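You operate a simulated robot arm through the tools that you are given. There is no shell and no other tool.

Carry out the task below with a simulated robot arm. There is one attempt and no reset: what you move stays moved.

TASK
Dip the blue drum and fit the suction tube that suits: wet past the ring, short; else long.
Fine: the short tube is orange, the long one blue; bung on the drum top, stick back in its sleeve, vent cap open.

It is judged by the outcome, as a careful person would: the job done as asked, and still so three seconds after it is handed in. It fails if anything else is knocked over, pushed out of place, dropped, spilled or broken. A push-on lid holds only when it is set on centred and level and pressed home; a screw cap is set on level and turned clockwise until tight.

THE ROBOT
A 7-joint arm with a three-finger gripper, fixed in place. Base frame: the origin is at the foot of the arm, x ahead of it, y to its left, z up. Lengths are in m, angles in degrees, forces in N, time in s.
Its first joint turns from -166.0 to 166.0 degrees. Payload 2.69 kg.
The tool frame sits at the grasp point between the pads (the TCP): z along the fingers, y along the line on which they close. The tips reach 0.03 m beyond it. The gripper opens to 0.128 m. The gripper's body begins 0.117 m behind the TCP.
Orientation is that of the tool frame in the base frame, as a unit quaternion [x, y, z, w]. With the fingers straight down and closing along the base's y, the tool's x points along the base's -x, its y along +y and its z along -z.

THE INTERFACE
- The arm moves only by the tool send_rows. Its argument "plan" is a list of rows, each an object of numbers (a shift or turn left out is 0, a gripper value left out holds the last): "dx", "dy", "dz": the shift along the tool's x, y, z in units of 150 mm (1.0 is 150 mm); "wx", "wy", "wz": the turn, a rotation vector about the tool's x, y, z in units of 90 degrees (1.0 is 90 degrees). In form: [{"dx": .., "dy": .., "dz": .., "wx": .., "wy": .., "wz": ..}, ...]. A call has 1 to 20 rows; each row is the pose to reach, as a shift and turn from the pose commanded when the call began, along the tool's axes at that moment. "grip" is the opening, from 0 (shut) to 1 (fully open), set as the call begins (left out, the last holds). A call with a number of a shift or a turn outside -1 to 1 is refused whole. Each row takes 0.2 s and may step no farther than 0.05 m and 8.6 degrees from the row before; otherwise, or with a gripper value out of range, the whole call is refused. A pose out of reach is approached as far as the arm can. The call stops where the force on the tool passes 40 N (or 10 N more than at its start, if that is more) or the arm is blocked; 0.2 s more then pass. The fingers move at their own pace and stop on an object; they squeeze with about 44 N. The grip force told is the motor's: it shows also when the fingers shut on nothing. Time passes only in rows, and 0.2 s behind the last, so rows that repeat a pose let the fingers close. It gives the time, the measured TCP pose, the force on the tool (base axes), the opening and the grip force at its end, in the units of the frame above (readings bear some noise), with the torque about the TCP (base axes, N m) and any sound that the robot's microphone picked up, and new pictures: "show" is both (left out), scene, wrist or none.
- Cameras (640 x 400 px; columns grow to the right, rows downward): "scene" is fixed at [0.2215, -0.6507, 1.4333]; the picture's right is [0.94, -0.34, 0.00], its down [-0.10, -0.26, -0.96] and it looks along [0.33, 0.90, -0.28] (base axes); focal length 335 px, centre (320, 200). "wrist" rides on the gripper at [0.058, 0.054, -0.131] in the tool frame; the picture's right is [-0.68, 0.74, 0.00], its down [-0.62, -0.57, -0.55] and it looks along [-0.40, -0.37, 0.84] (tool axes); focal length 234 px, centre (320, 200). There is no depth. A picture from a camera that has moved, and an enlarged one, comes with that camera's place and axes in the base frame and with its lens.
- lift_body(by): slides the trunk up (or, below 0, down) by that many m; the arm rides with it, the base frame stays. It gives what a move gives, with no picture.
- inspect(camera, box): a new picture of the part [left, top, right, bottom] of that camera's present view, enlarged. The clock stands still meanwhile.
- finish_job(): hands the job in; it is judged then, once.

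Nothing tells you positions but the pictures and the camera data. Unless the task says otherwise, let go and move clear before handing in.

The tools are called after "Call:" as name(argument=value, ...) on one line, values as JSON. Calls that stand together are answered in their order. send_rows: Moves the arm, as the interface text tells. Its arguments: {"type":"object","properties":{"plan":{"type":"array"},"grip":{"type":"number"},"show":{"type":"string","enum":["both","scene","wrist","none"]}},"required":["plan"]} The other tools are called the same way: lift_body (by) slides the trunk up or down; inspect (camera, box) takes an enlarged picture of a part of a camera's view; finish_job () hands the job in.

At the start:

```text
time: 0.0
tcp_pos: [0.5681, 0.297, 1.4074]
ee_rot: [0.001, 1.0, 0.0, 0.001]
contact_force: [-0.1, -0.1, -0.5]
torque: [0.01, -0.05, -0.02]
width: 0.1279
grasp_force: 0.0
trunk travel left (down, up): [-0.15, 0.2]
```

scene: 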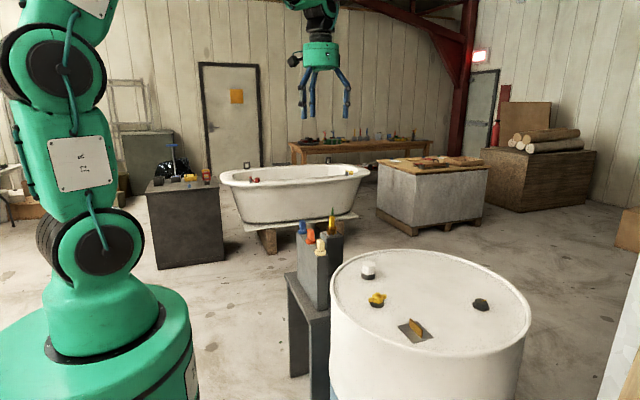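
wrist: 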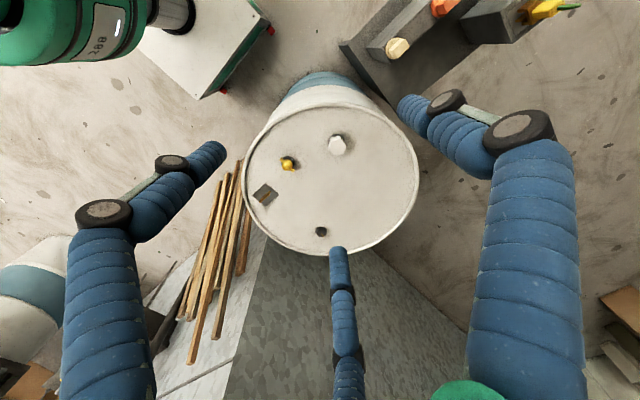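

I see a white-topped drum with a yellow bung, a white fitting, a dark cap and a plate on top, and a grey stand beside it holding coloured tools. I'll look closer before moving anything.

Call:
inspect(camera="scene", box=[270, 190, 400, 310])

Call:
inspect(camera="scene", box=[320, 240, 540, 400])

Call:
inspect(camera="wrist", box=[230, 60, 430, 260])

Call:
inspect(camera="wrist", box=[330, 0, 580, 120])

```text
3.33 times, centred on (335, 250) of scene
camera zoom: at [0.2215, -0.6507, 1.4333], right [0.94, -0.34, 0.0], down [-0.1, -0.26, -0.96], along [0.33, 0.9, -0.28], focal length 1116 px, centre (270, 33)
```

zoom: 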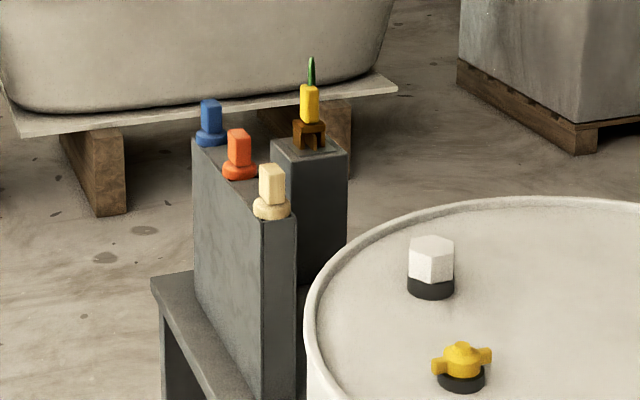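

```text
2.50 times, centred on (430, 320) of scene
camera zoom: at [0.2215, -0.6507, 1.4333], right [0.94, -0.34, 0.0], down [-0.1, -0.26, -0.96], along [0.33, 0.9, -0.28], focal length 837 px, centre (45, -100)
```

zoom: 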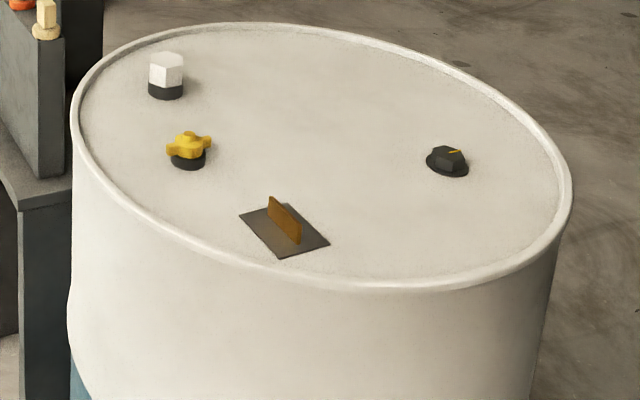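

```text
2.00 times, centred on (330, 160) of wrist
camera zoom: at [0.5095, 0.3511, 1.5381], right [0.68, 0.74, 0.0], down [0.62, -0.57, 0.55], along [0.4, -0.37, -0.84], focal length 468 px, centre (300, 280)
```

zoom: 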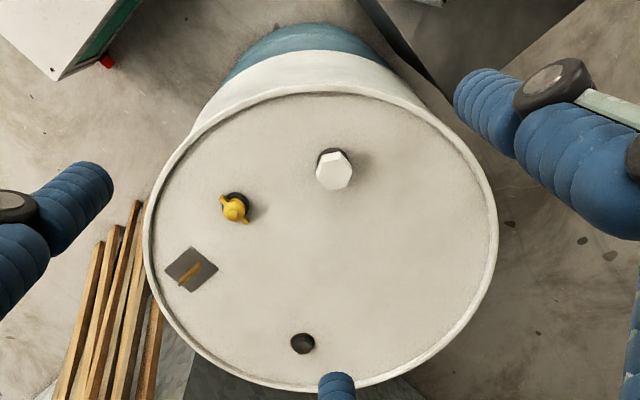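

```text
2.56 times, centred on (455, 60) of wrist
camera zoom: at [0.5095, 0.3511, 1.5381], right [0.68, 0.74, 0.0], down [0.62, -0.57, 0.55], along [0.4, -0.37, -0.84], focal length 600 px, centre (-26, 558)
```

zoom: 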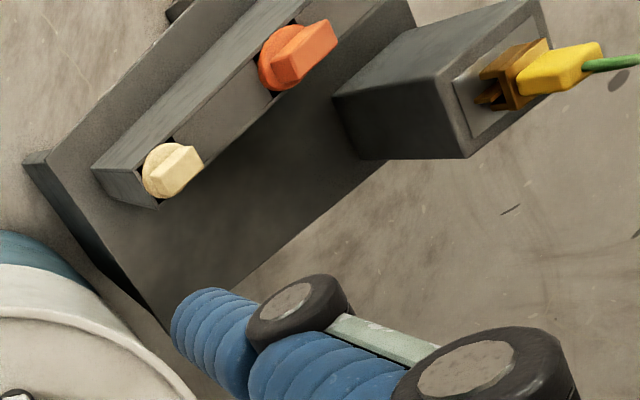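

The drum top is around z≈0.87 m, with four fittings on it. I'll take tighter enlargements of each fitting to tell the bung from the vent cap.

Call:
inspect(camera="scene", box=[460, 285, 500, 310])

Call:
inspect(camera="scene", box=[355, 280, 403, 310])

Call:
inspect(camera="scene", box=[390, 310, 445, 345])

Call:
inspect(camera="scene", box=[345, 255, 393, 285])

Call:
inspect(camera="scene", box=[290, 200, 354, 260])

Call:
inspect(camera="wrist", box=[300, 210, 350, 250])

Call:
inspect(camera="wrist", box=[240, 130, 370, 210])

Call:
inspect(camera="wrist", box=[500, 0, 600, 60])

```text
16.00 times, centred on (480, 298) of scene
camera zoom: at [0.2215, -0.6507, 1.4333], right [0.94, -0.34, 0.0], down [-0.1, -0.26, -0.96], along [0.33, 0.9, -0.28], focal length 5355 px, centre (-2240, -1360)
```

zoom: 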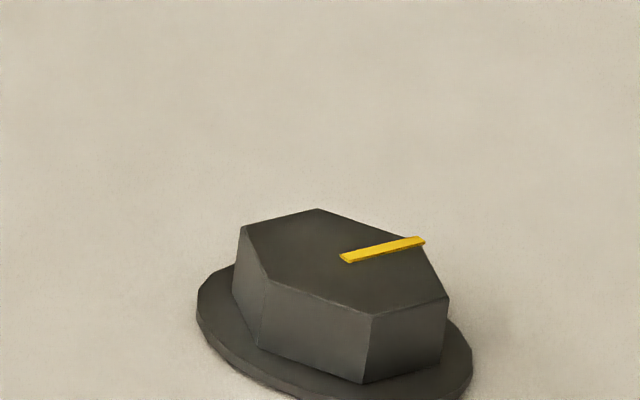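

```text
13.33 times, centred on (379, 295) of scene
camera zoom: at [0.2215, -0.6507, 1.4333], right [0.94, -0.34, 0.0], down [-0.1, -0.26, -0.96], along [0.33, 0.9, -0.28], focal length 4462 px, centre (-467, -1067)
```

zoom: 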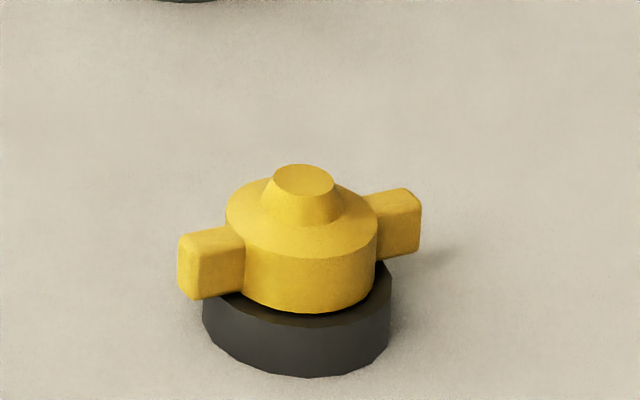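

```text
11.43 times, centred on (418, 328) of scene
camera zoom: at [0.2215, -0.6507, 1.4333], right [0.94, -0.34, 0.0], down [-0.1, -0.26, -0.96], along [0.33, 0.9, -0.28], focal length 3825 px, centre (-794, -1257)
```

zoom: 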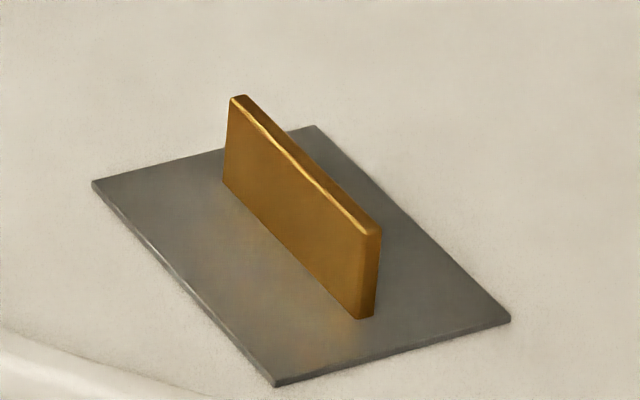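

```text
13.33 times, centred on (369, 270) of scene
camera zoom: at [0.2215, -0.6507, 1.4333], right [0.94, -0.34, 0.0], down [-0.1, -0.26, -0.96], along [0.33, 0.9, -0.28], focal length 4462 px, centre (-333, -733)
```

zoom: 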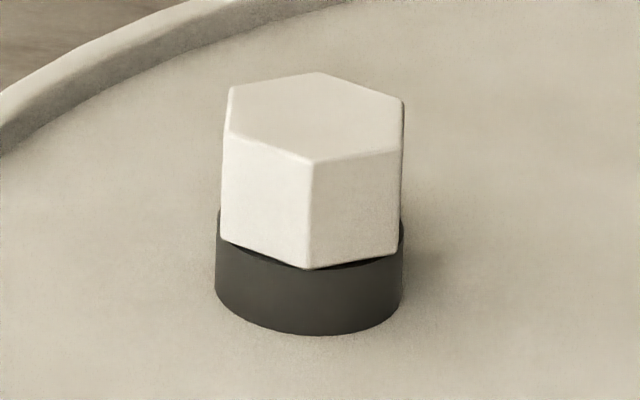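

```text
6.67 times, centred on (322, 230) of scene
camera zoom: at [0.2215, -0.6507, 1.4333], right [0.94, -0.34, 0.0], down [-0.1, -0.26, -0.96], along [0.33, 0.9, -0.28], focal length 2231 px, centre (307, 0)
```

zoom: 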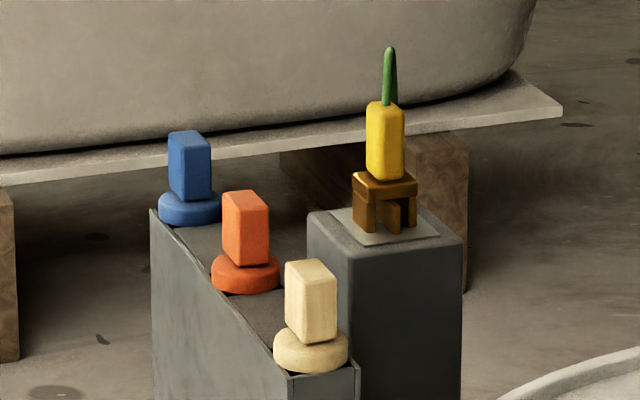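

```text
10.00 times, centred on (325, 230) of wrist
camera zoom: at [0.5095, 0.3511, 1.5381], right [0.68, 0.74, 0.0], down [0.62, -0.57, 0.55], along [0.4, -0.37, -0.84], focal length 2342 px, centre (270, -100)
```

zoom: 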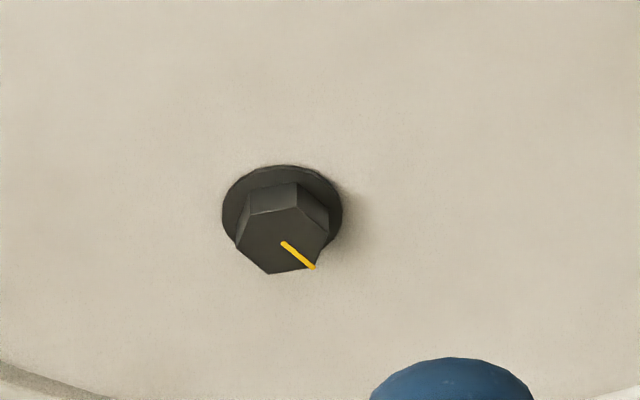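

```text
4.92 times, centred on (305, 170) of wrist
camera zoom: at [0.5095, 0.3511, 1.5381], right [0.68, 0.74, 0.0], down [0.62, -0.57, 0.55], along [0.4, -0.37, -0.84], focal length 1153 px, centre (394, 348)
```

zoom: 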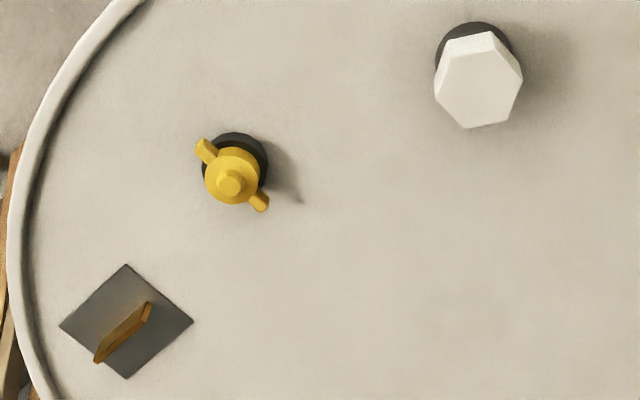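

```text
6.40 times, centred on (550, 30) of wrist
camera zoom: at [0.5095, 0.3511, 1.5381], right [0.68, 0.74, 0.0], down [0.62, -0.57, 0.55], along [0.4, -0.37, -0.84], focal length 1499 px, centre (-1152, 1288)
```

zoom: 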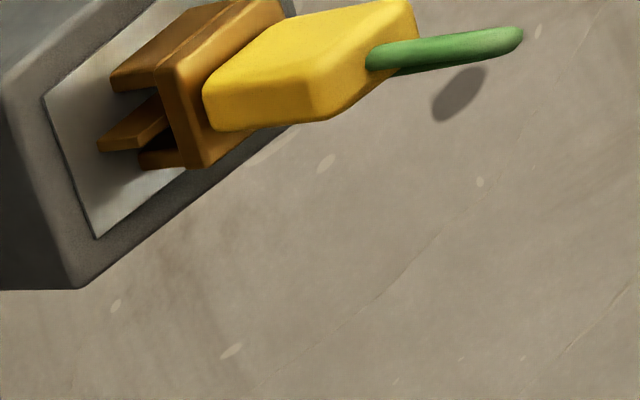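

The hex white cap, yellow winged cap and dark low hex with a pointer are all candidates. I'll look at the gripper itself, then move the camera closer to study the drum fittings.

Call:
inspect(camera="scene", box=[270, 0, 370, 130])

Call:
inspect(camera="scene", box=[270, 250, 350, 400])

```text
3.08 times, centred on (320, 65) of scene
camera zoom: at [0.2215, -0.6507, 1.4333], right [0.94, -0.34, 0.0], down [-0.1, -0.26, -0.96], along [0.33, 0.9, -0.28], focal length 1030 px, centre (320, 615)
```

zoom: 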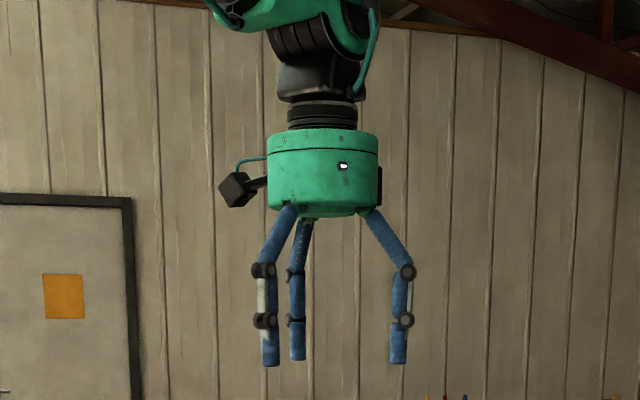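

```text
2.67 times, centred on (310, 325) of scene
camera zoom: at [0.2215, -0.6507, 1.4333], right [0.94, -0.34, 0.0], down [-0.1, -0.26, -0.96], along [0.33, 0.9, -0.28], focal length 892 px, centre (347, -133)
```

zoom: 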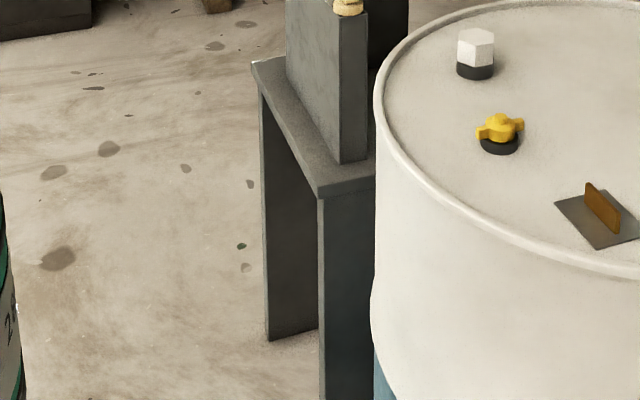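

The rack is at x≈0.63 with tubes at y≈0.48/0.59/0.71, and the stick is in a brass holder near (0.79, 0.755). I'll lower the camera toward the drum top for a better look at the fittings.

Call:
send_rows(plan=[{"dz": 0.3}, {"dz": 0.6}, {"dz": 0.9}], show="none")

Call:
send_rows(plan=[{"dz": 0.3}, {"dz": 0.6}, {"dz": 0.8}], show="both")

```text
time: 0.8
tcp_pos: [0.5674, 0.298, 1.2703]
ee_rot: [-0.001, 1.0, 0.0, 0.0]
contact_force: [-0.1, 0.6, -1.7]
torque: [0.0, 0.03, 0.03]
width: 0.1278
grasp_force: 0.0
trunk travel left (down, up): [-0.15, 0.2]
```

```text
time: 1.6
tcp_pos: [0.5679, 0.2973, 1.1493]
ee_rot: [0.0, 1.0, 0.0, 0.0]
contact_force: [-0.6, 0.2, 0.0]
torque: [0.0, 0.03, -0.03]
width: 0.1279
grasp_force: 0.0
trunk travel left (down, up): [-0.15, 0.2]
camera wrist: at [0.5093, 0.3511, 1.2827], right [0.68, 0.74, 0.0], down [0.62, -0.57, 0.55], along [0.4, -0.37, -0.84], focal length 234 px, centre (320, 200)
```

scene: 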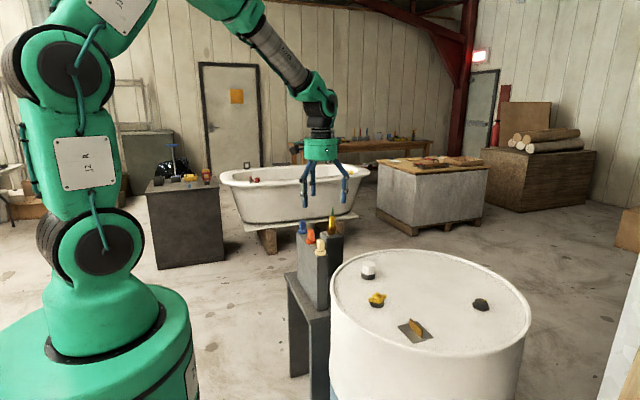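
wrist: 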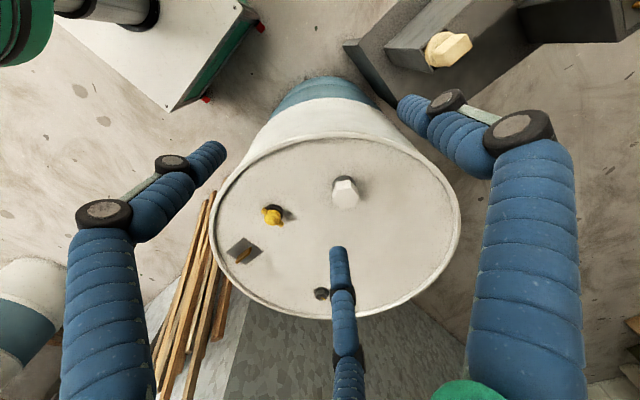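

Call:
inspect(camera="wrist", box=[250, 190, 300, 235])

Call:
inspect(camera="wrist", box=[320, 165, 370, 215])

Call:
inspect(camera="wrist", box=[300, 275, 345, 310])

Call:
inspect(camera="wrist", box=[215, 225, 275, 275])

Call:
inspect(camera="wrist", box=[200, 60, 470, 330])

```text
8.89 times, centred on (275, 212) of wrist
camera zoom: at [0.5093, 0.3511, 1.2827], right [0.68, 0.74, 0.0], down [0.62, -0.57, 0.55], along [0.4, -0.37, -0.84], focal length 2082 px, centre (720, 89)
```

zoom: 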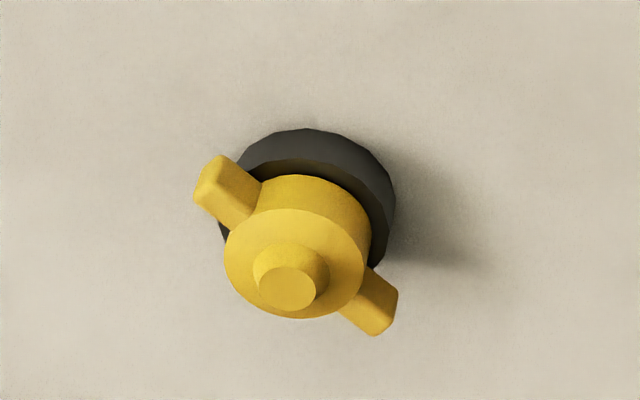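

```text
8.00 times, centred on (345, 190) of wrist
camera zoom: at [0.5093, 0.3511, 1.2827], right [0.68, 0.74, 0.0], down [0.62, -0.57, 0.55], along [0.4, -0.37, -0.84], focal length 1873 px, centre (120, 280)
```

zoom: 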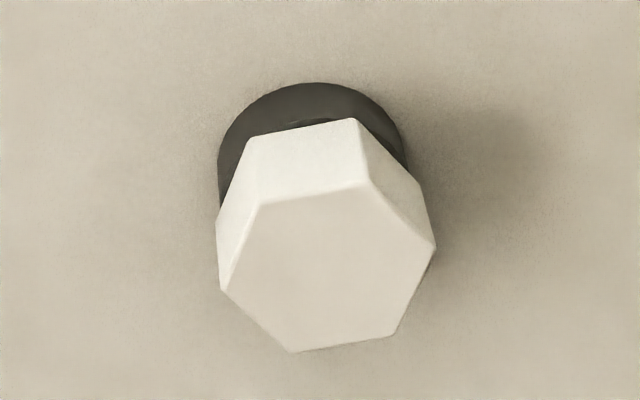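

```text
11.43 times, centred on (322, 292) of wrist
camera zoom: at [0.5093, 0.3511, 1.2827], right [0.68, 0.74, 0.0], down [0.62, -0.57, 0.55], along [0.4, -0.37, -0.84], focal length 2676 px, centre (291, -857)
```

zoom: 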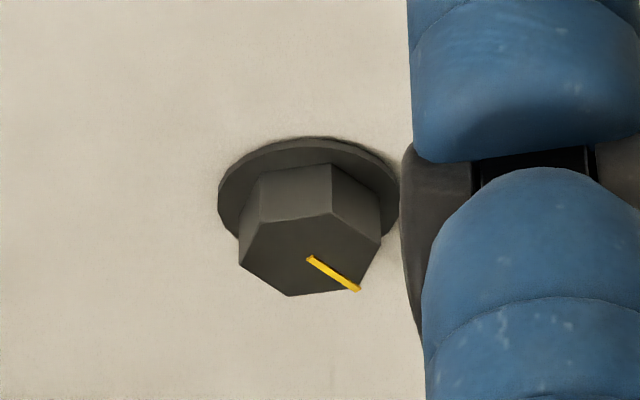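

```text
8.00 times, centred on (245, 250) of wrist
camera zoom: at [0.5093, 0.3511, 1.2827], right [0.68, 0.74, 0.0], down [0.62, -0.57, 0.55], along [0.4, -0.37, -0.84], focal length 1873 px, centre (920, -200)
```

zoom: 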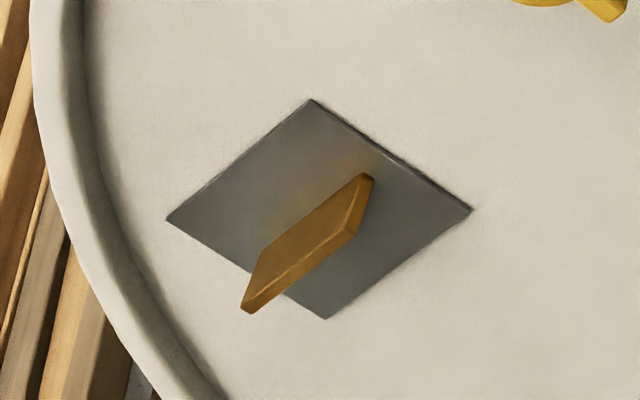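

```text
1.48 times, centred on (335, 195) of wrist
camera zoom: at [0.5093, 0.3511, 1.2827], right [0.68, 0.74, 0.0], down [0.62, -0.57, 0.55], along [0.4, -0.37, -0.84], focal length 347 px, centre (298, 207)
```

zoom: 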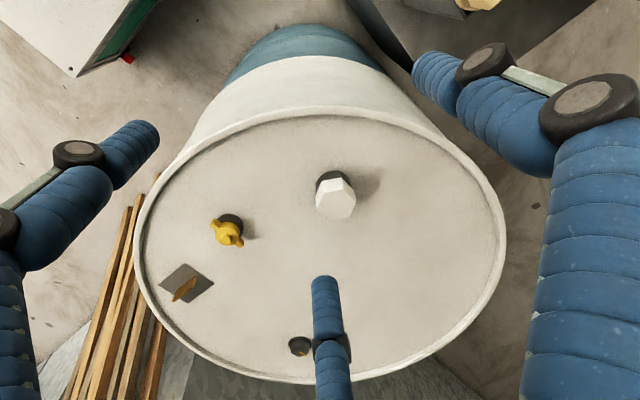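

I want to settle which fitting is the bung and which is the vent, so I'll zoom tighter on the seams of each cap in the scene view.

Call:
inspect(camera="scene", box=[366, 289, 390, 309])

Call:
inspect(camera="scene", box=[358, 262, 380, 282])

Call:
inspect(camera="scene", box=[468, 293, 494, 313])

Call:
inspect(camera="scene", box=[320, 200, 345, 250])

Call:
inspect(camera="scene", box=[296, 215, 330, 260])

```text
16.00 times, centred on (378, 299) of scene
camera zoom: at [0.2215, -0.6507, 1.4333], right [0.94, -0.34, 0.0], down [-0.1, -0.26, -0.96], along [0.33, 0.9, -0.28], focal length 5355 px, centre (-608, -1384)
```

zoom: 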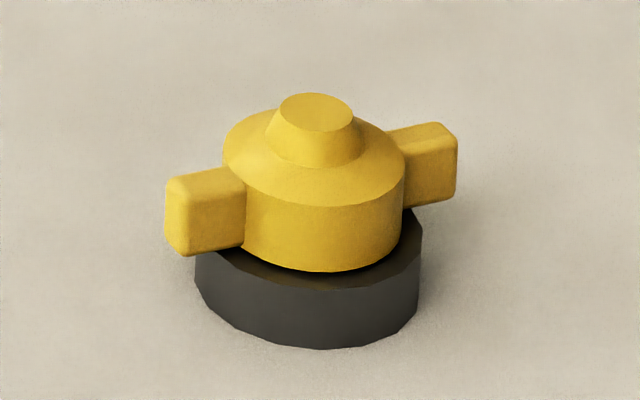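

```text
16.00 times, centred on (369, 272) of scene
camera zoom: at [0.2215, -0.6507, 1.4333], right [0.94, -0.34, 0.0], down [-0.1, -0.26, -0.96], along [0.33, 0.9, -0.28], focal length 5355 px, centre (-464, -952)
```

zoom: 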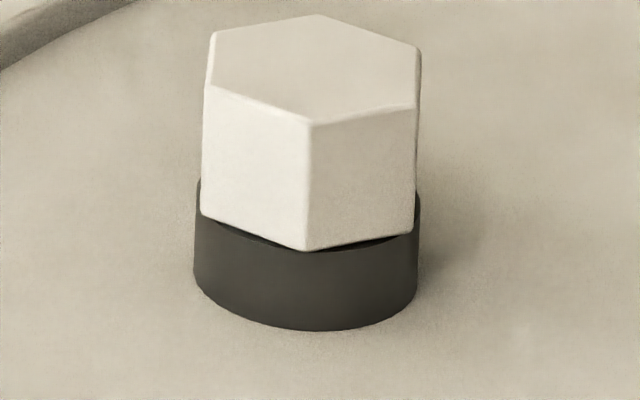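

```text
16.00 times, centred on (481, 303) of scene
camera zoom: at [0.2215, -0.6507, 1.4333], right [0.94, -0.34, 0.0], down [-0.1, -0.26, -0.96], along [0.33, 0.9, -0.28], focal length 5355 px, centre (-2256, -1448)
```

zoom: 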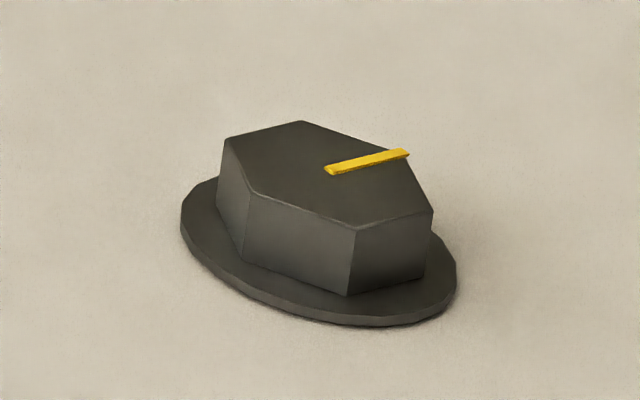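

```text
8.00 times, centred on (332, 225) of scene
camera zoom: at [0.2215, -0.6507, 1.4333], right [0.94, -0.34, 0.0], down [-0.1, -0.26, -0.96], along [0.33, 0.9, -0.28], focal length 2677 px, centre (220, 0)
```

zoom: 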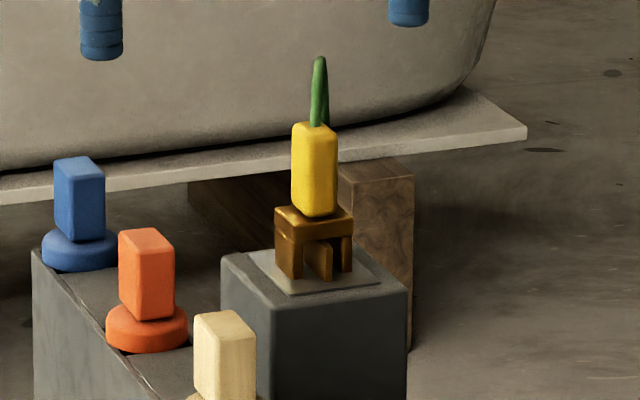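

```text
8.89 times, centred on (313, 238) of scene
camera zoom: at [0.2215, -0.6507, 1.4333], right [0.94, -0.34, 0.0], down [-0.1, -0.26, -0.96], along [0.33, 0.9, -0.28], focal length 2975 px, centre (382, -133)
```

zoom: 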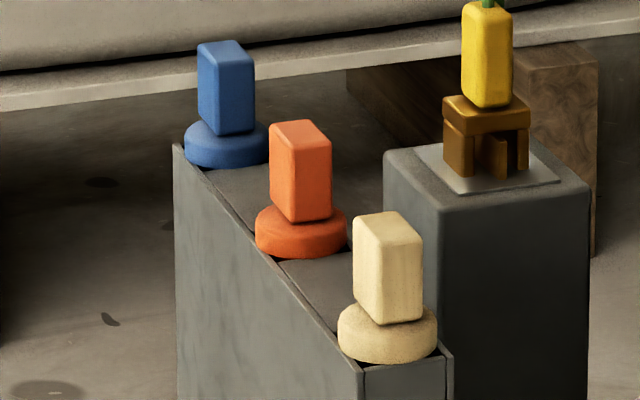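

The white hex (centre ≈(0.710, 0.230), top z≈0.925) sits on the larger collar and looks like the bung. The yellow winged cap (≈(0.659, 0.079)) looks like the vent cap. Next I'll view the rack and stick from above.

Call:
send_rows(plan=[{"dx": 0.1, "dy": 0.3, "dz": -0.2}, {"dx": 0.2, "dy": 0.6, "dz": -0.4}, {"dx": 0.3, "dy": 0.9, "dz": -0.5}, {"dx": 0.4, "dy": 1.0, "dz": -0.5}], show="none")

Call:
send_rows(plan=[{"dx": 0.1, "dy": 0.3}, {"dx": 0.2, "dy": 0.6}, {"dx": 0.2, "dy": 0.9}, {"dx": 0.2, "dy": 1.0}], show="wrist")

```text
refused: row 1 steps farther than a row can; nothing moved
```

```text
time: 2.6
tcp_pos: [0.537, 0.4476, 1.1513]
ee_rot: [0.0, 1.0, -0.001, -0.001]
contact_force: [0.3, -0.2, -0.4]
torque: [-0.03, 0.03, 0.0]
width: 0.1281
grasp_force: 0.2
trunk travel left (down, up): [-0.15, 0.2]
camera wrist: at [0.479, 0.5016, 1.2829], right [0.68, 0.74, 0.0], down [0.62, -0.57, 0.55], along [0.4, -0.37, -0.84], focal length 234 px, centre (320, 200)
```

wrist: 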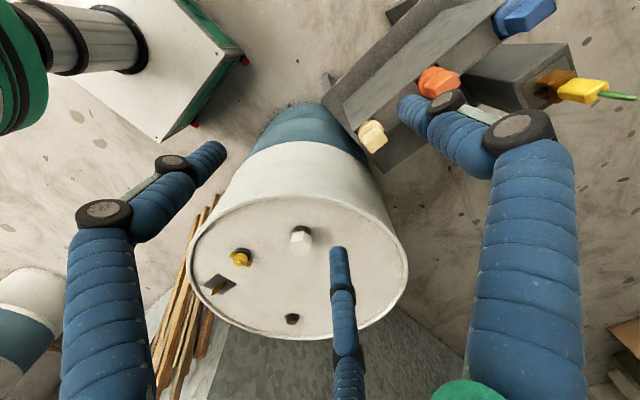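

The tubes and stick are coming into view at the upper right. I'll go further left (+y) and a bit higher to look at them from above.

Call:
send_rows(plan=[{"dy": 0.3}, {"dx": 0.1, "dy": 0.6}, {"dx": 0.2, "dy": 0.85, "dz": -0.15}, {"dx": 0.3, "dy": 1.0, "dz": -0.3}], show="none")

Call:
send_rows(plan=[{"dy": 0.3, "dz": -0.05}, {"dy": 0.6, "dz": -0.1}, {"dy": 0.9, "dz": -0.15}, {"dy": 1.0, "dz": -0.2}], show="wrist")

```text
time: 3.6
tcp_pos: [0.4923, 0.5979, 1.198]
ee_rot: [0.001, 1.0, 0.0, 0.0]
contact_force: [-0.7, -0.3, 0.1]
torque: [0.01, 0.0, -0.02]
width: 0.1278
grasp_force: 0.0
trunk travel left (down, up): [-0.15, 0.2]
```

```text
time: 4.6
tcp_pos: [0.4915, 0.748, 1.226]
ee_rot: [0.0, 1.0, 0.0, 0.0]
contact_force: [0.1, -0.2, -0.5]
torque: [-0.05, 0.02, 0.01]
width: 0.1278
grasp_force: 0.0
trunk travel left (down, up): [-0.15, 0.2]
camera wrist: at [0.4337, 0.8018, 1.358], right [0.68, 0.74, 0.0], down [0.62, -0.57, 0.55], along [0.4, -0.37, -0.84], focal length 234 px, centre (320, 200)
```

wrist: 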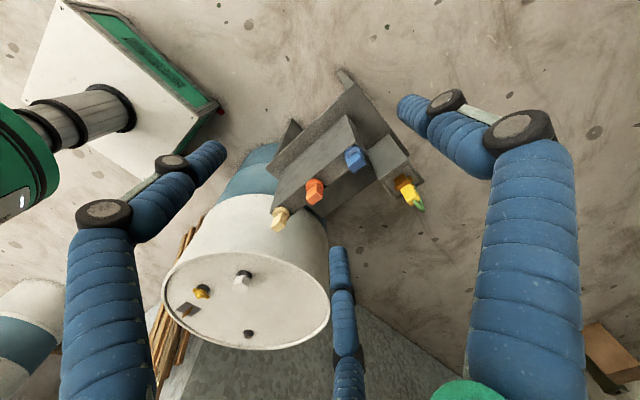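

Call:
inspect(camera="wrist", box=[260, 120, 440, 240])

Call:
inspect(camera="wrist", box=[375, 160, 440, 215])

Call:
inspect(camera="wrist", box=[290, 165, 340, 215])

Call:
inspect(camera="wrist", box=[330, 135, 380, 185])

```text
3.33 times, centred on (350, 180) of wrist
camera zoom: at [0.4337, 0.8018, 1.358], right [0.68, 0.74, 0.0], down [0.62, -0.57, 0.55], along [0.4, -0.37, -0.84], focal length 781 px, centre (220, 267)
```

zoom: 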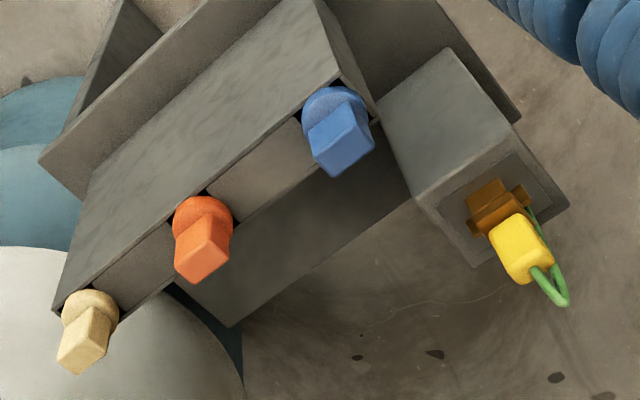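

```text
7.27 times, centred on (408, 188) of wrist
camera zoom: at [0.4337, 0.8018, 1.358], right [0.68, 0.74, 0.0], down [0.62, -0.57, 0.55], along [0.4, -0.37, -0.84], focal length 1703 px, centre (-316, 291)
```

zoom: 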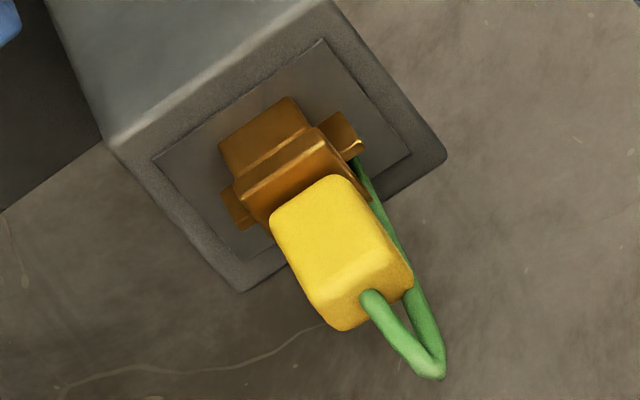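

```text
8.00 times, centred on (315, 190) of wrist
camera zoom: at [0.4337, 0.8018, 1.358], right [0.68, 0.74, 0.0], down [0.62, -0.57, 0.55], along [0.4, -0.37, -0.84], focal length 1873 px, centre (360, 280)
```

zoom: 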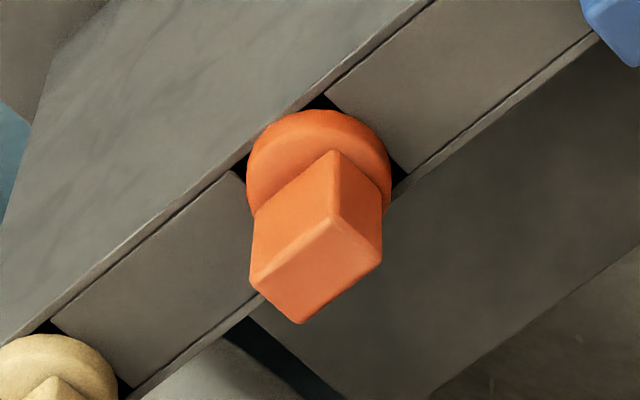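

```text
8.00 times, centred on (355, 160) of wrist
camera zoom: at [0.4337, 0.8018, 1.358], right [0.68, 0.74, 0.0], down [0.62, -0.57, 0.55], along [0.4, -0.37, -0.84], focal length 1873 px, centre (40, 520)
```

zoom: 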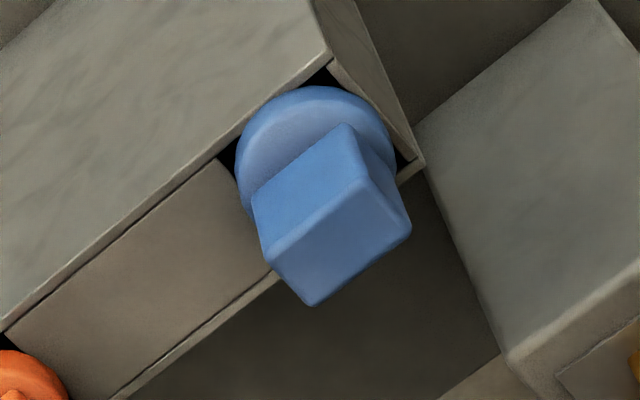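

The stick has a green cord looping from its grip down to the brass holder, and it sits about 1.10 m from the base axis, so reach may be tight. I'll move toward it at a safe height to test reach and see the cord better.

Call:
send_rows(plan=[{"dx": -0.3}, {"dx": -0.6}, {"dx": -0.9}, {"dx": -1.0}], show="wrist")

Call:
inspect(camera="wrist", box=[240, 60, 400, 200])

```text
time: 5.6
tcp_pos: [0.6429, 0.7465, 1.2256]
ee_rot: [0.0, 1.0, 0.0, 0.0]
contact_force: [1.4, 0.1, -0.4]
torque: [0.02, 0.07, -0.03]
width: 0.128
grasp_force: 0.0
trunk travel left (down, up): [-0.15, 0.2]
camera wrist: at [0.5852, 0.8009, 1.3575], right [0.68, 0.74, 0.0], down [0.62, -0.57, 0.55], along [0.4, -0.37, -0.84], focal length 234 px, centre (320, 200)
```

wrist: 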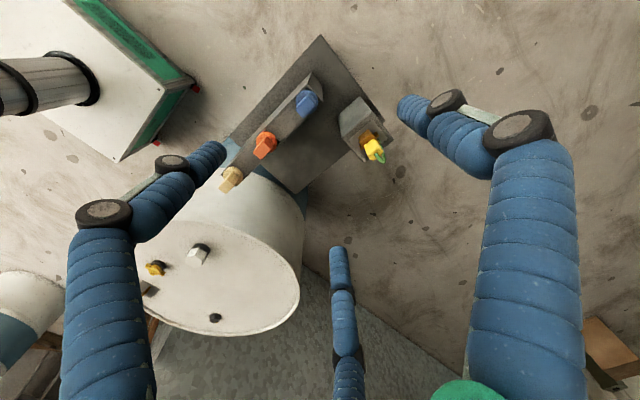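

```text
2.86 times, centred on (320, 130) of wrist
camera zoom: at [0.5852, 0.8009, 1.3575], right [0.68, 0.74, 0.0], down [0.62, -0.57, 0.55], along [0.4, -0.37, -0.84], focal length 669 px, centre (320, 400)
```

zoom: 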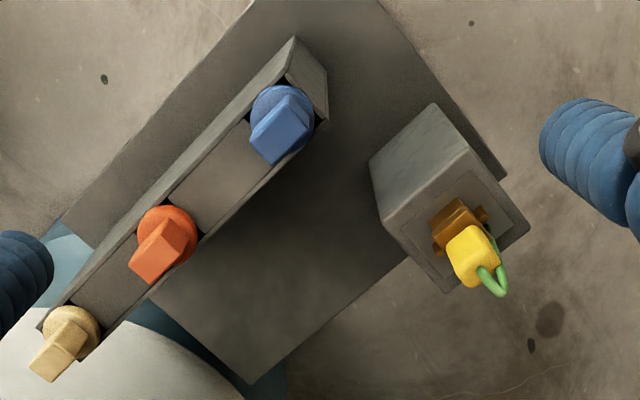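

The arm reached 0.985 m radius at this height without trouble. I'll continue toward the stick at this height to see how far tool-down reach goes.

Call:
send_rows(plan=[{"dx": -0.3}, {"dx": -0.6}, {"dx": -0.9}, {"dx": -1.0}], show="both")

Call:
inspect(camera="wrist", box=[200, 20, 400, 160])

```text
time: 6.6
tcp_pos: [0.7505, 0.7294, 1.2132]
ee_rot: [-0.001, 1.0, -0.002, -0.002]
contact_force: [0.3, 0.3, -1.6]
torque: [-0.09, 0.0, 0.04]
width: 0.1275
grasp_force: 0.0
out of reach, approached as far as the arm can: row 2, 3, 4
trunk travel left (down, up): [-0.15, 0.2]
camera wrist: at [0.6931, 0.7837, 1.3444], right [0.68, 0.74, -0.01], down [0.62, -0.56, 0.55], along [0.4, -0.38, -0.84], focal length 234 px, centre (320, 200)
```

scene: 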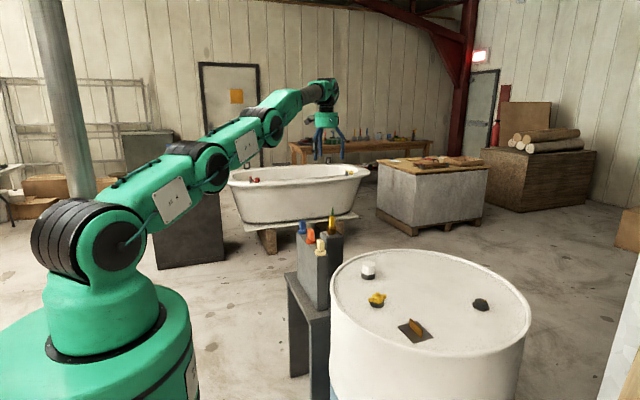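
wrist: 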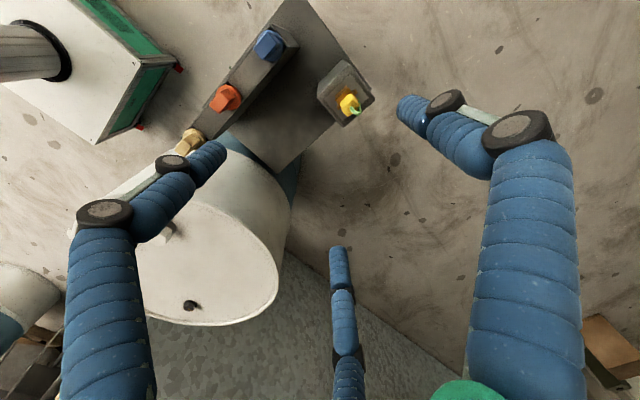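

```text
2.86 times, centred on (300, 90) of wrist
camera zoom: at [0.6931, 0.7837, 1.3444], right [0.68, 0.74, -0.01], down [0.62, -0.56, 0.55], along [0.4, -0.38, -0.84], focal length 669 px, centre (377, 514)
```

zoom: 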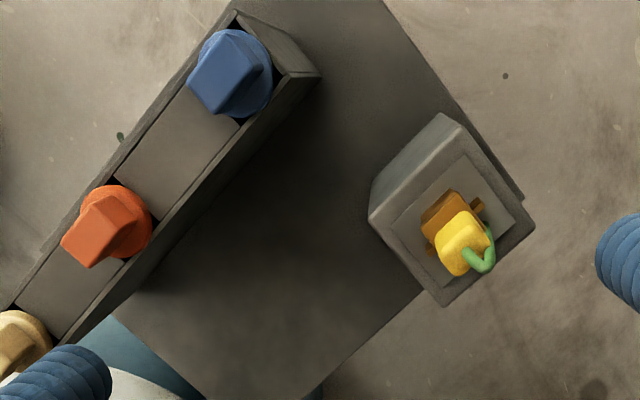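

Tool-down reach here is about 1.05 m, and the stick sits at about 1.10 m. It may be reachable lower down or with a slight outward tilt. I'll zoom in on the stick, holder and cord from here.

Call:
inspect(camera="wrist", box=[310, 55, 380, 125])

Call:
inspect(camera="wrist", box=[335, 75, 370, 120])

Call:
inspect(camera="wrist", box=[245, 20, 300, 70])

Call:
inspect(camera="wrist", box=[200, 75, 255, 125])

Call:
inspect(camera="scene", box=[322, 203, 344, 225])

Call:
inspect(camera="scene", box=[322, 222, 348, 246])

```text
5.71 times, centred on (345, 90) of wrist
camera zoom: at [0.6931, 0.7837, 1.3444], right [0.68, 0.74, -0.01], down [0.62, -0.56, 0.55], along [0.4, -0.38, -0.84], focal length 1338 px, centre (177, 829)
```

zoom: 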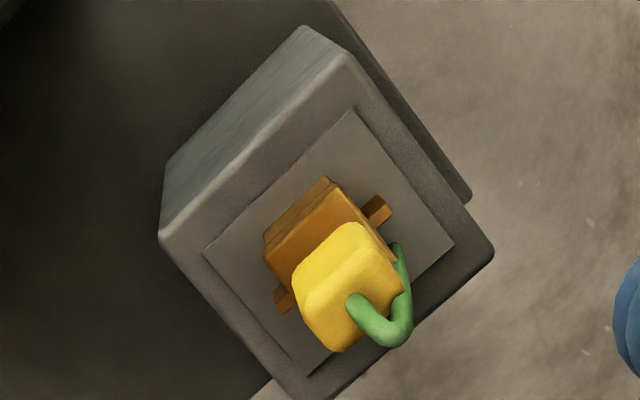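

```text
8.89 times, centred on (352, 98) of wrist
camera zoom: at [0.6931, 0.7837, 1.3444], right [0.68, 0.74, -0.01], down [0.62, -0.56, 0.55], along [0.4, -0.38, -0.84], focal length 2082 px, centre (31, 1111)
```

zoom: 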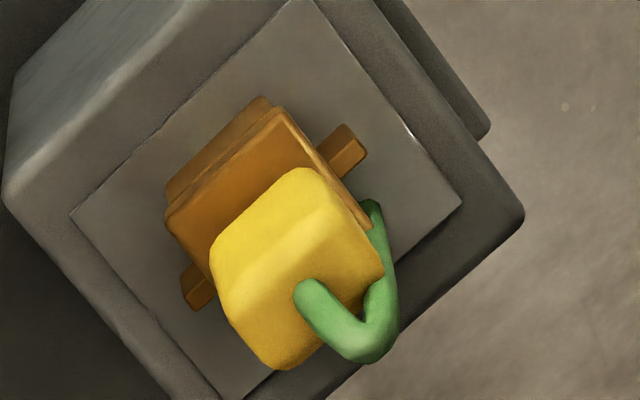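

```text
8.00 times, centred on (272, 45) of wrist
camera zoom: at [0.6931, 0.7837, 1.3444], right [0.68, 0.74, -0.01], down [0.62, -0.56, 0.55], along [0.4, -0.38, -0.84], focal length 1873 px, centre (700, 1440)
```

zoom: 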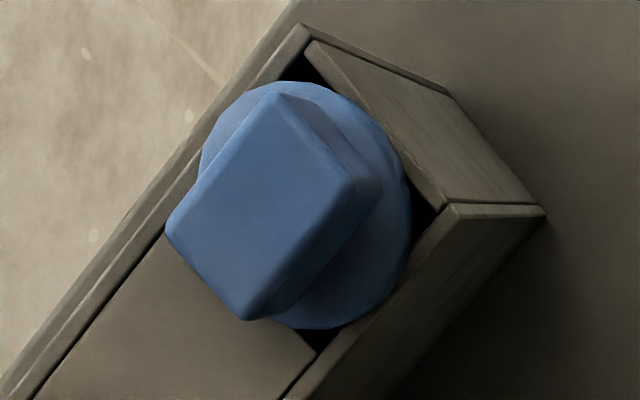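

```text
8.00 times, centred on (228, 100) of wrist
camera zoom: at [0.6931, 0.7837, 1.3444], right [0.68, 0.74, -0.01], down [0.62, -0.56, 0.55], along [0.4, -0.38, -0.84], focal length 1873 px, centre (1060, 1000)
```

zoom: 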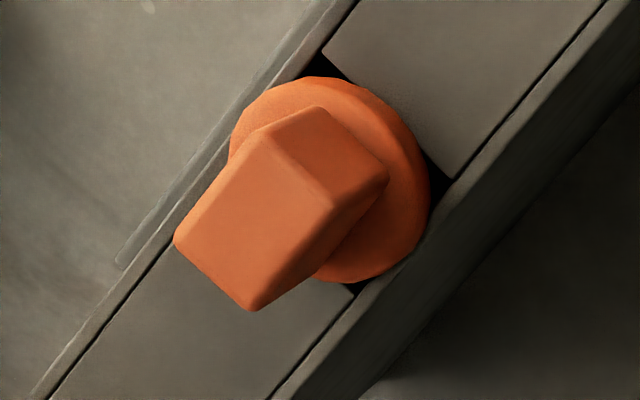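

```text
16.00 times, centred on (333, 214) of scene
camera zoom: at [0.2215, -0.6507, 1.4333], right [0.94, -0.34, 0.0], down [-0.1, -0.26, -0.96], along [0.33, 0.9, -0.28], focal length 5355 px, centre (112, -24)
```

zoom: 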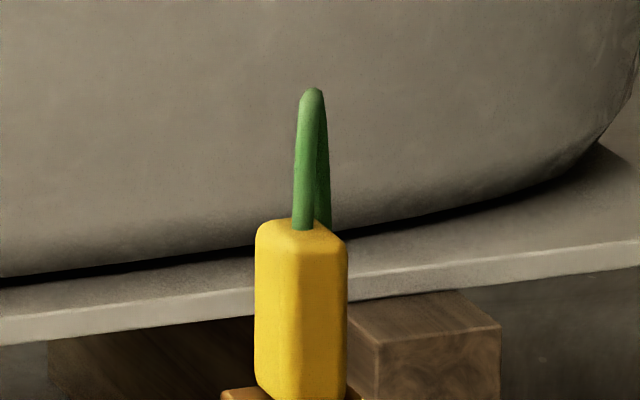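

```text
16.00 times, centred on (335, 234) of scene
camera zoom: at [0.2215, -0.6507, 1.4333], right [0.94, -0.34, 0.0], down [-0.1, -0.26, -0.96], along [0.33, 0.9, -0.28], focal length 5355 px, centre (80, -344)
```

zoom: 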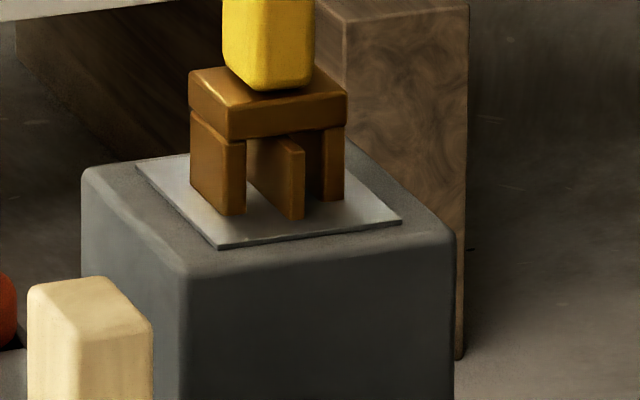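

That clears it up. The yellow-handled thing with the green cable is a fork straddling a brass fin, and the drum has the same fin plate, so it's an earthing clamp and not the stick. The cream-handled item in the rack must be the dip stick in its sleeve. I'll go back over the drum to try the white hex as the bung.

Call:
send_rows(plan=[{"dx": 0.13, "dy": -0.25}, {"dx": 0.26, "dy": -0.5}, {"dx": 0.39, "dy": -0.75}, {"dx": 0.52, "dy": -1.0}], show="none")

Call:
send_rows(plan=[{"dy": -0.3}, {"dy": -0.6}, {"dy": -0.9}, {"dy": -1.0}], show="none")

Call:
send_rows(plan=[{"dy": -0.3}, {"dy": -0.6}, {"dy": -0.9}, {"dy": -1.0}], show="none")

Call:
send_rows(plan=[{"dy": -0.2, "dz": 0.2}, {"dy": -0.4, "dz": 0.4}, {"dy": -0.45, "dz": 0.7}, {"dy": -0.45, "dz": 1.0}], grip=0.7, show="both")

```text
time: 7.6
tcp_pos: [0.6688, 0.5746, 1.2291]
ee_rot: [-0.001, 1.0, 0.005, 0.005]
contact_force: [-3.2, -1.9, 9.2]
torque: [0.31, -0.34, -0.02]
width: 0.1282
grasp_force: 0.1
trunk travel left (down, up): [-0.15, 0.2]
```

```text
time: 8.6
tcp_pos: [0.6723, 0.4256, 1.2207]
ee_rot: [-0.001, 1.0, 0.001, 0.001]
contact_force: [-0.6, -0.5, 1.1]
torque: [0.06, -0.05, 0.0]
width: 0.1277
grasp_force: 0.0
trunk travel left (down, up): [-0.15, 0.2]
```

```text
time: 9.6
tcp_pos: [0.6717, 0.2769, 1.2174]
ee_rot: [0.0, 1.0, 0.0, 0.001]
contact_force: [0.0, 0.4, -0.2]
torque: [0.05, 0.01, 0.01]
width: 0.1281
grasp_force: 0.1
trunk travel left (down, up): [-0.15, 0.2]
```

```text
time: 10.6
tcp_pos: [0.6736, 0.2084, 1.0686]
ee_rot: [0.0, 1.0, 0.0, 0.001]
contact_force: [-0.7, -0.1, 0.4]
torque: [0.03, -0.02, 0.0]
width: 0.0897
grasp_force: 0.1
trunk travel left (down, up): [-0.15, 0.2]
camera wrist: at [0.6149, 0.2633, 1.2001], right [0.68, 0.74, 0.0], down [0.62, -0.57, 0.55], along [0.41, -0.37, -0.84], focal length 234 px, centre (320, 200)
```

scene: 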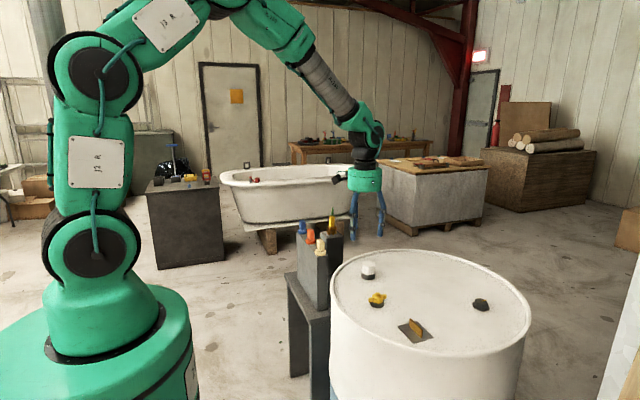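
wrist: 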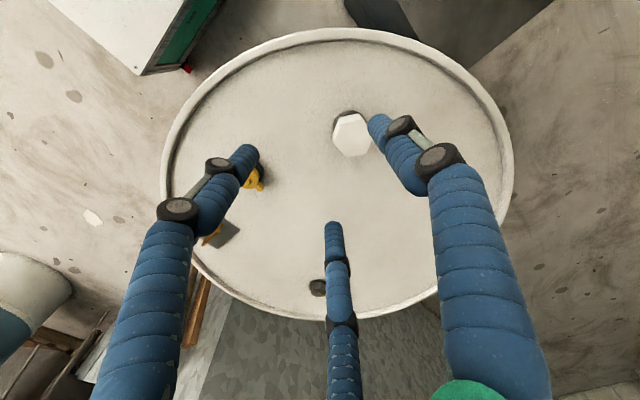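

The gripper shuts as a three-finger concentric hand in the picture, which suits the hex. I'll refine the white hex position from this closer view.

Call:
inspect(camera="wrist", box=[320, 100, 384, 164])

Call:
inspect(camera="wrist", box=[300, 270, 345, 310])

```text
6.25 times, centred on (352, 132) of wrist
camera zoom: at [0.6149, 0.2633, 1.2001], right [0.68, 0.74, 0.0], down [0.62, -0.57, 0.55], along [0.41, -0.37, -0.84], focal length 1464 px, centre (120, 625)
```

zoom: 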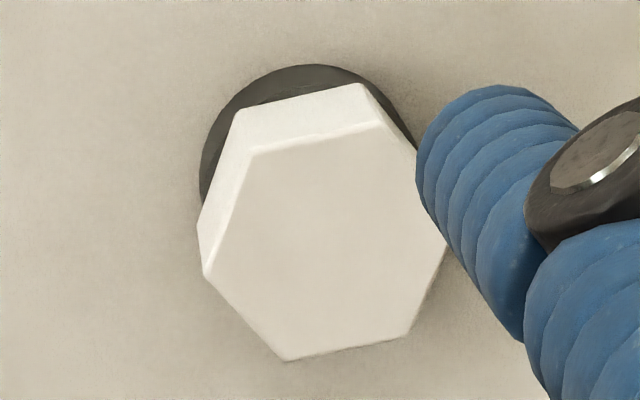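

```text
10.00 times, centred on (322, 290) of wrist
camera zoom: at [0.6149, 0.2633, 1.2001], right [0.68, 0.74, 0.0], down [0.62, -0.57, 0.55], along [0.41, -0.37, -0.84], focal length 2342 px, centre (295, -700)
```

zoom: 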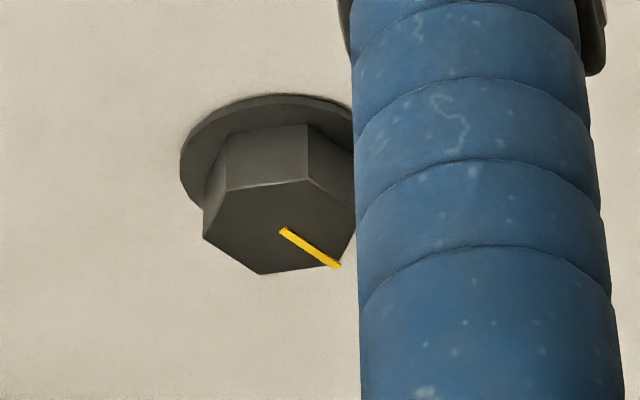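

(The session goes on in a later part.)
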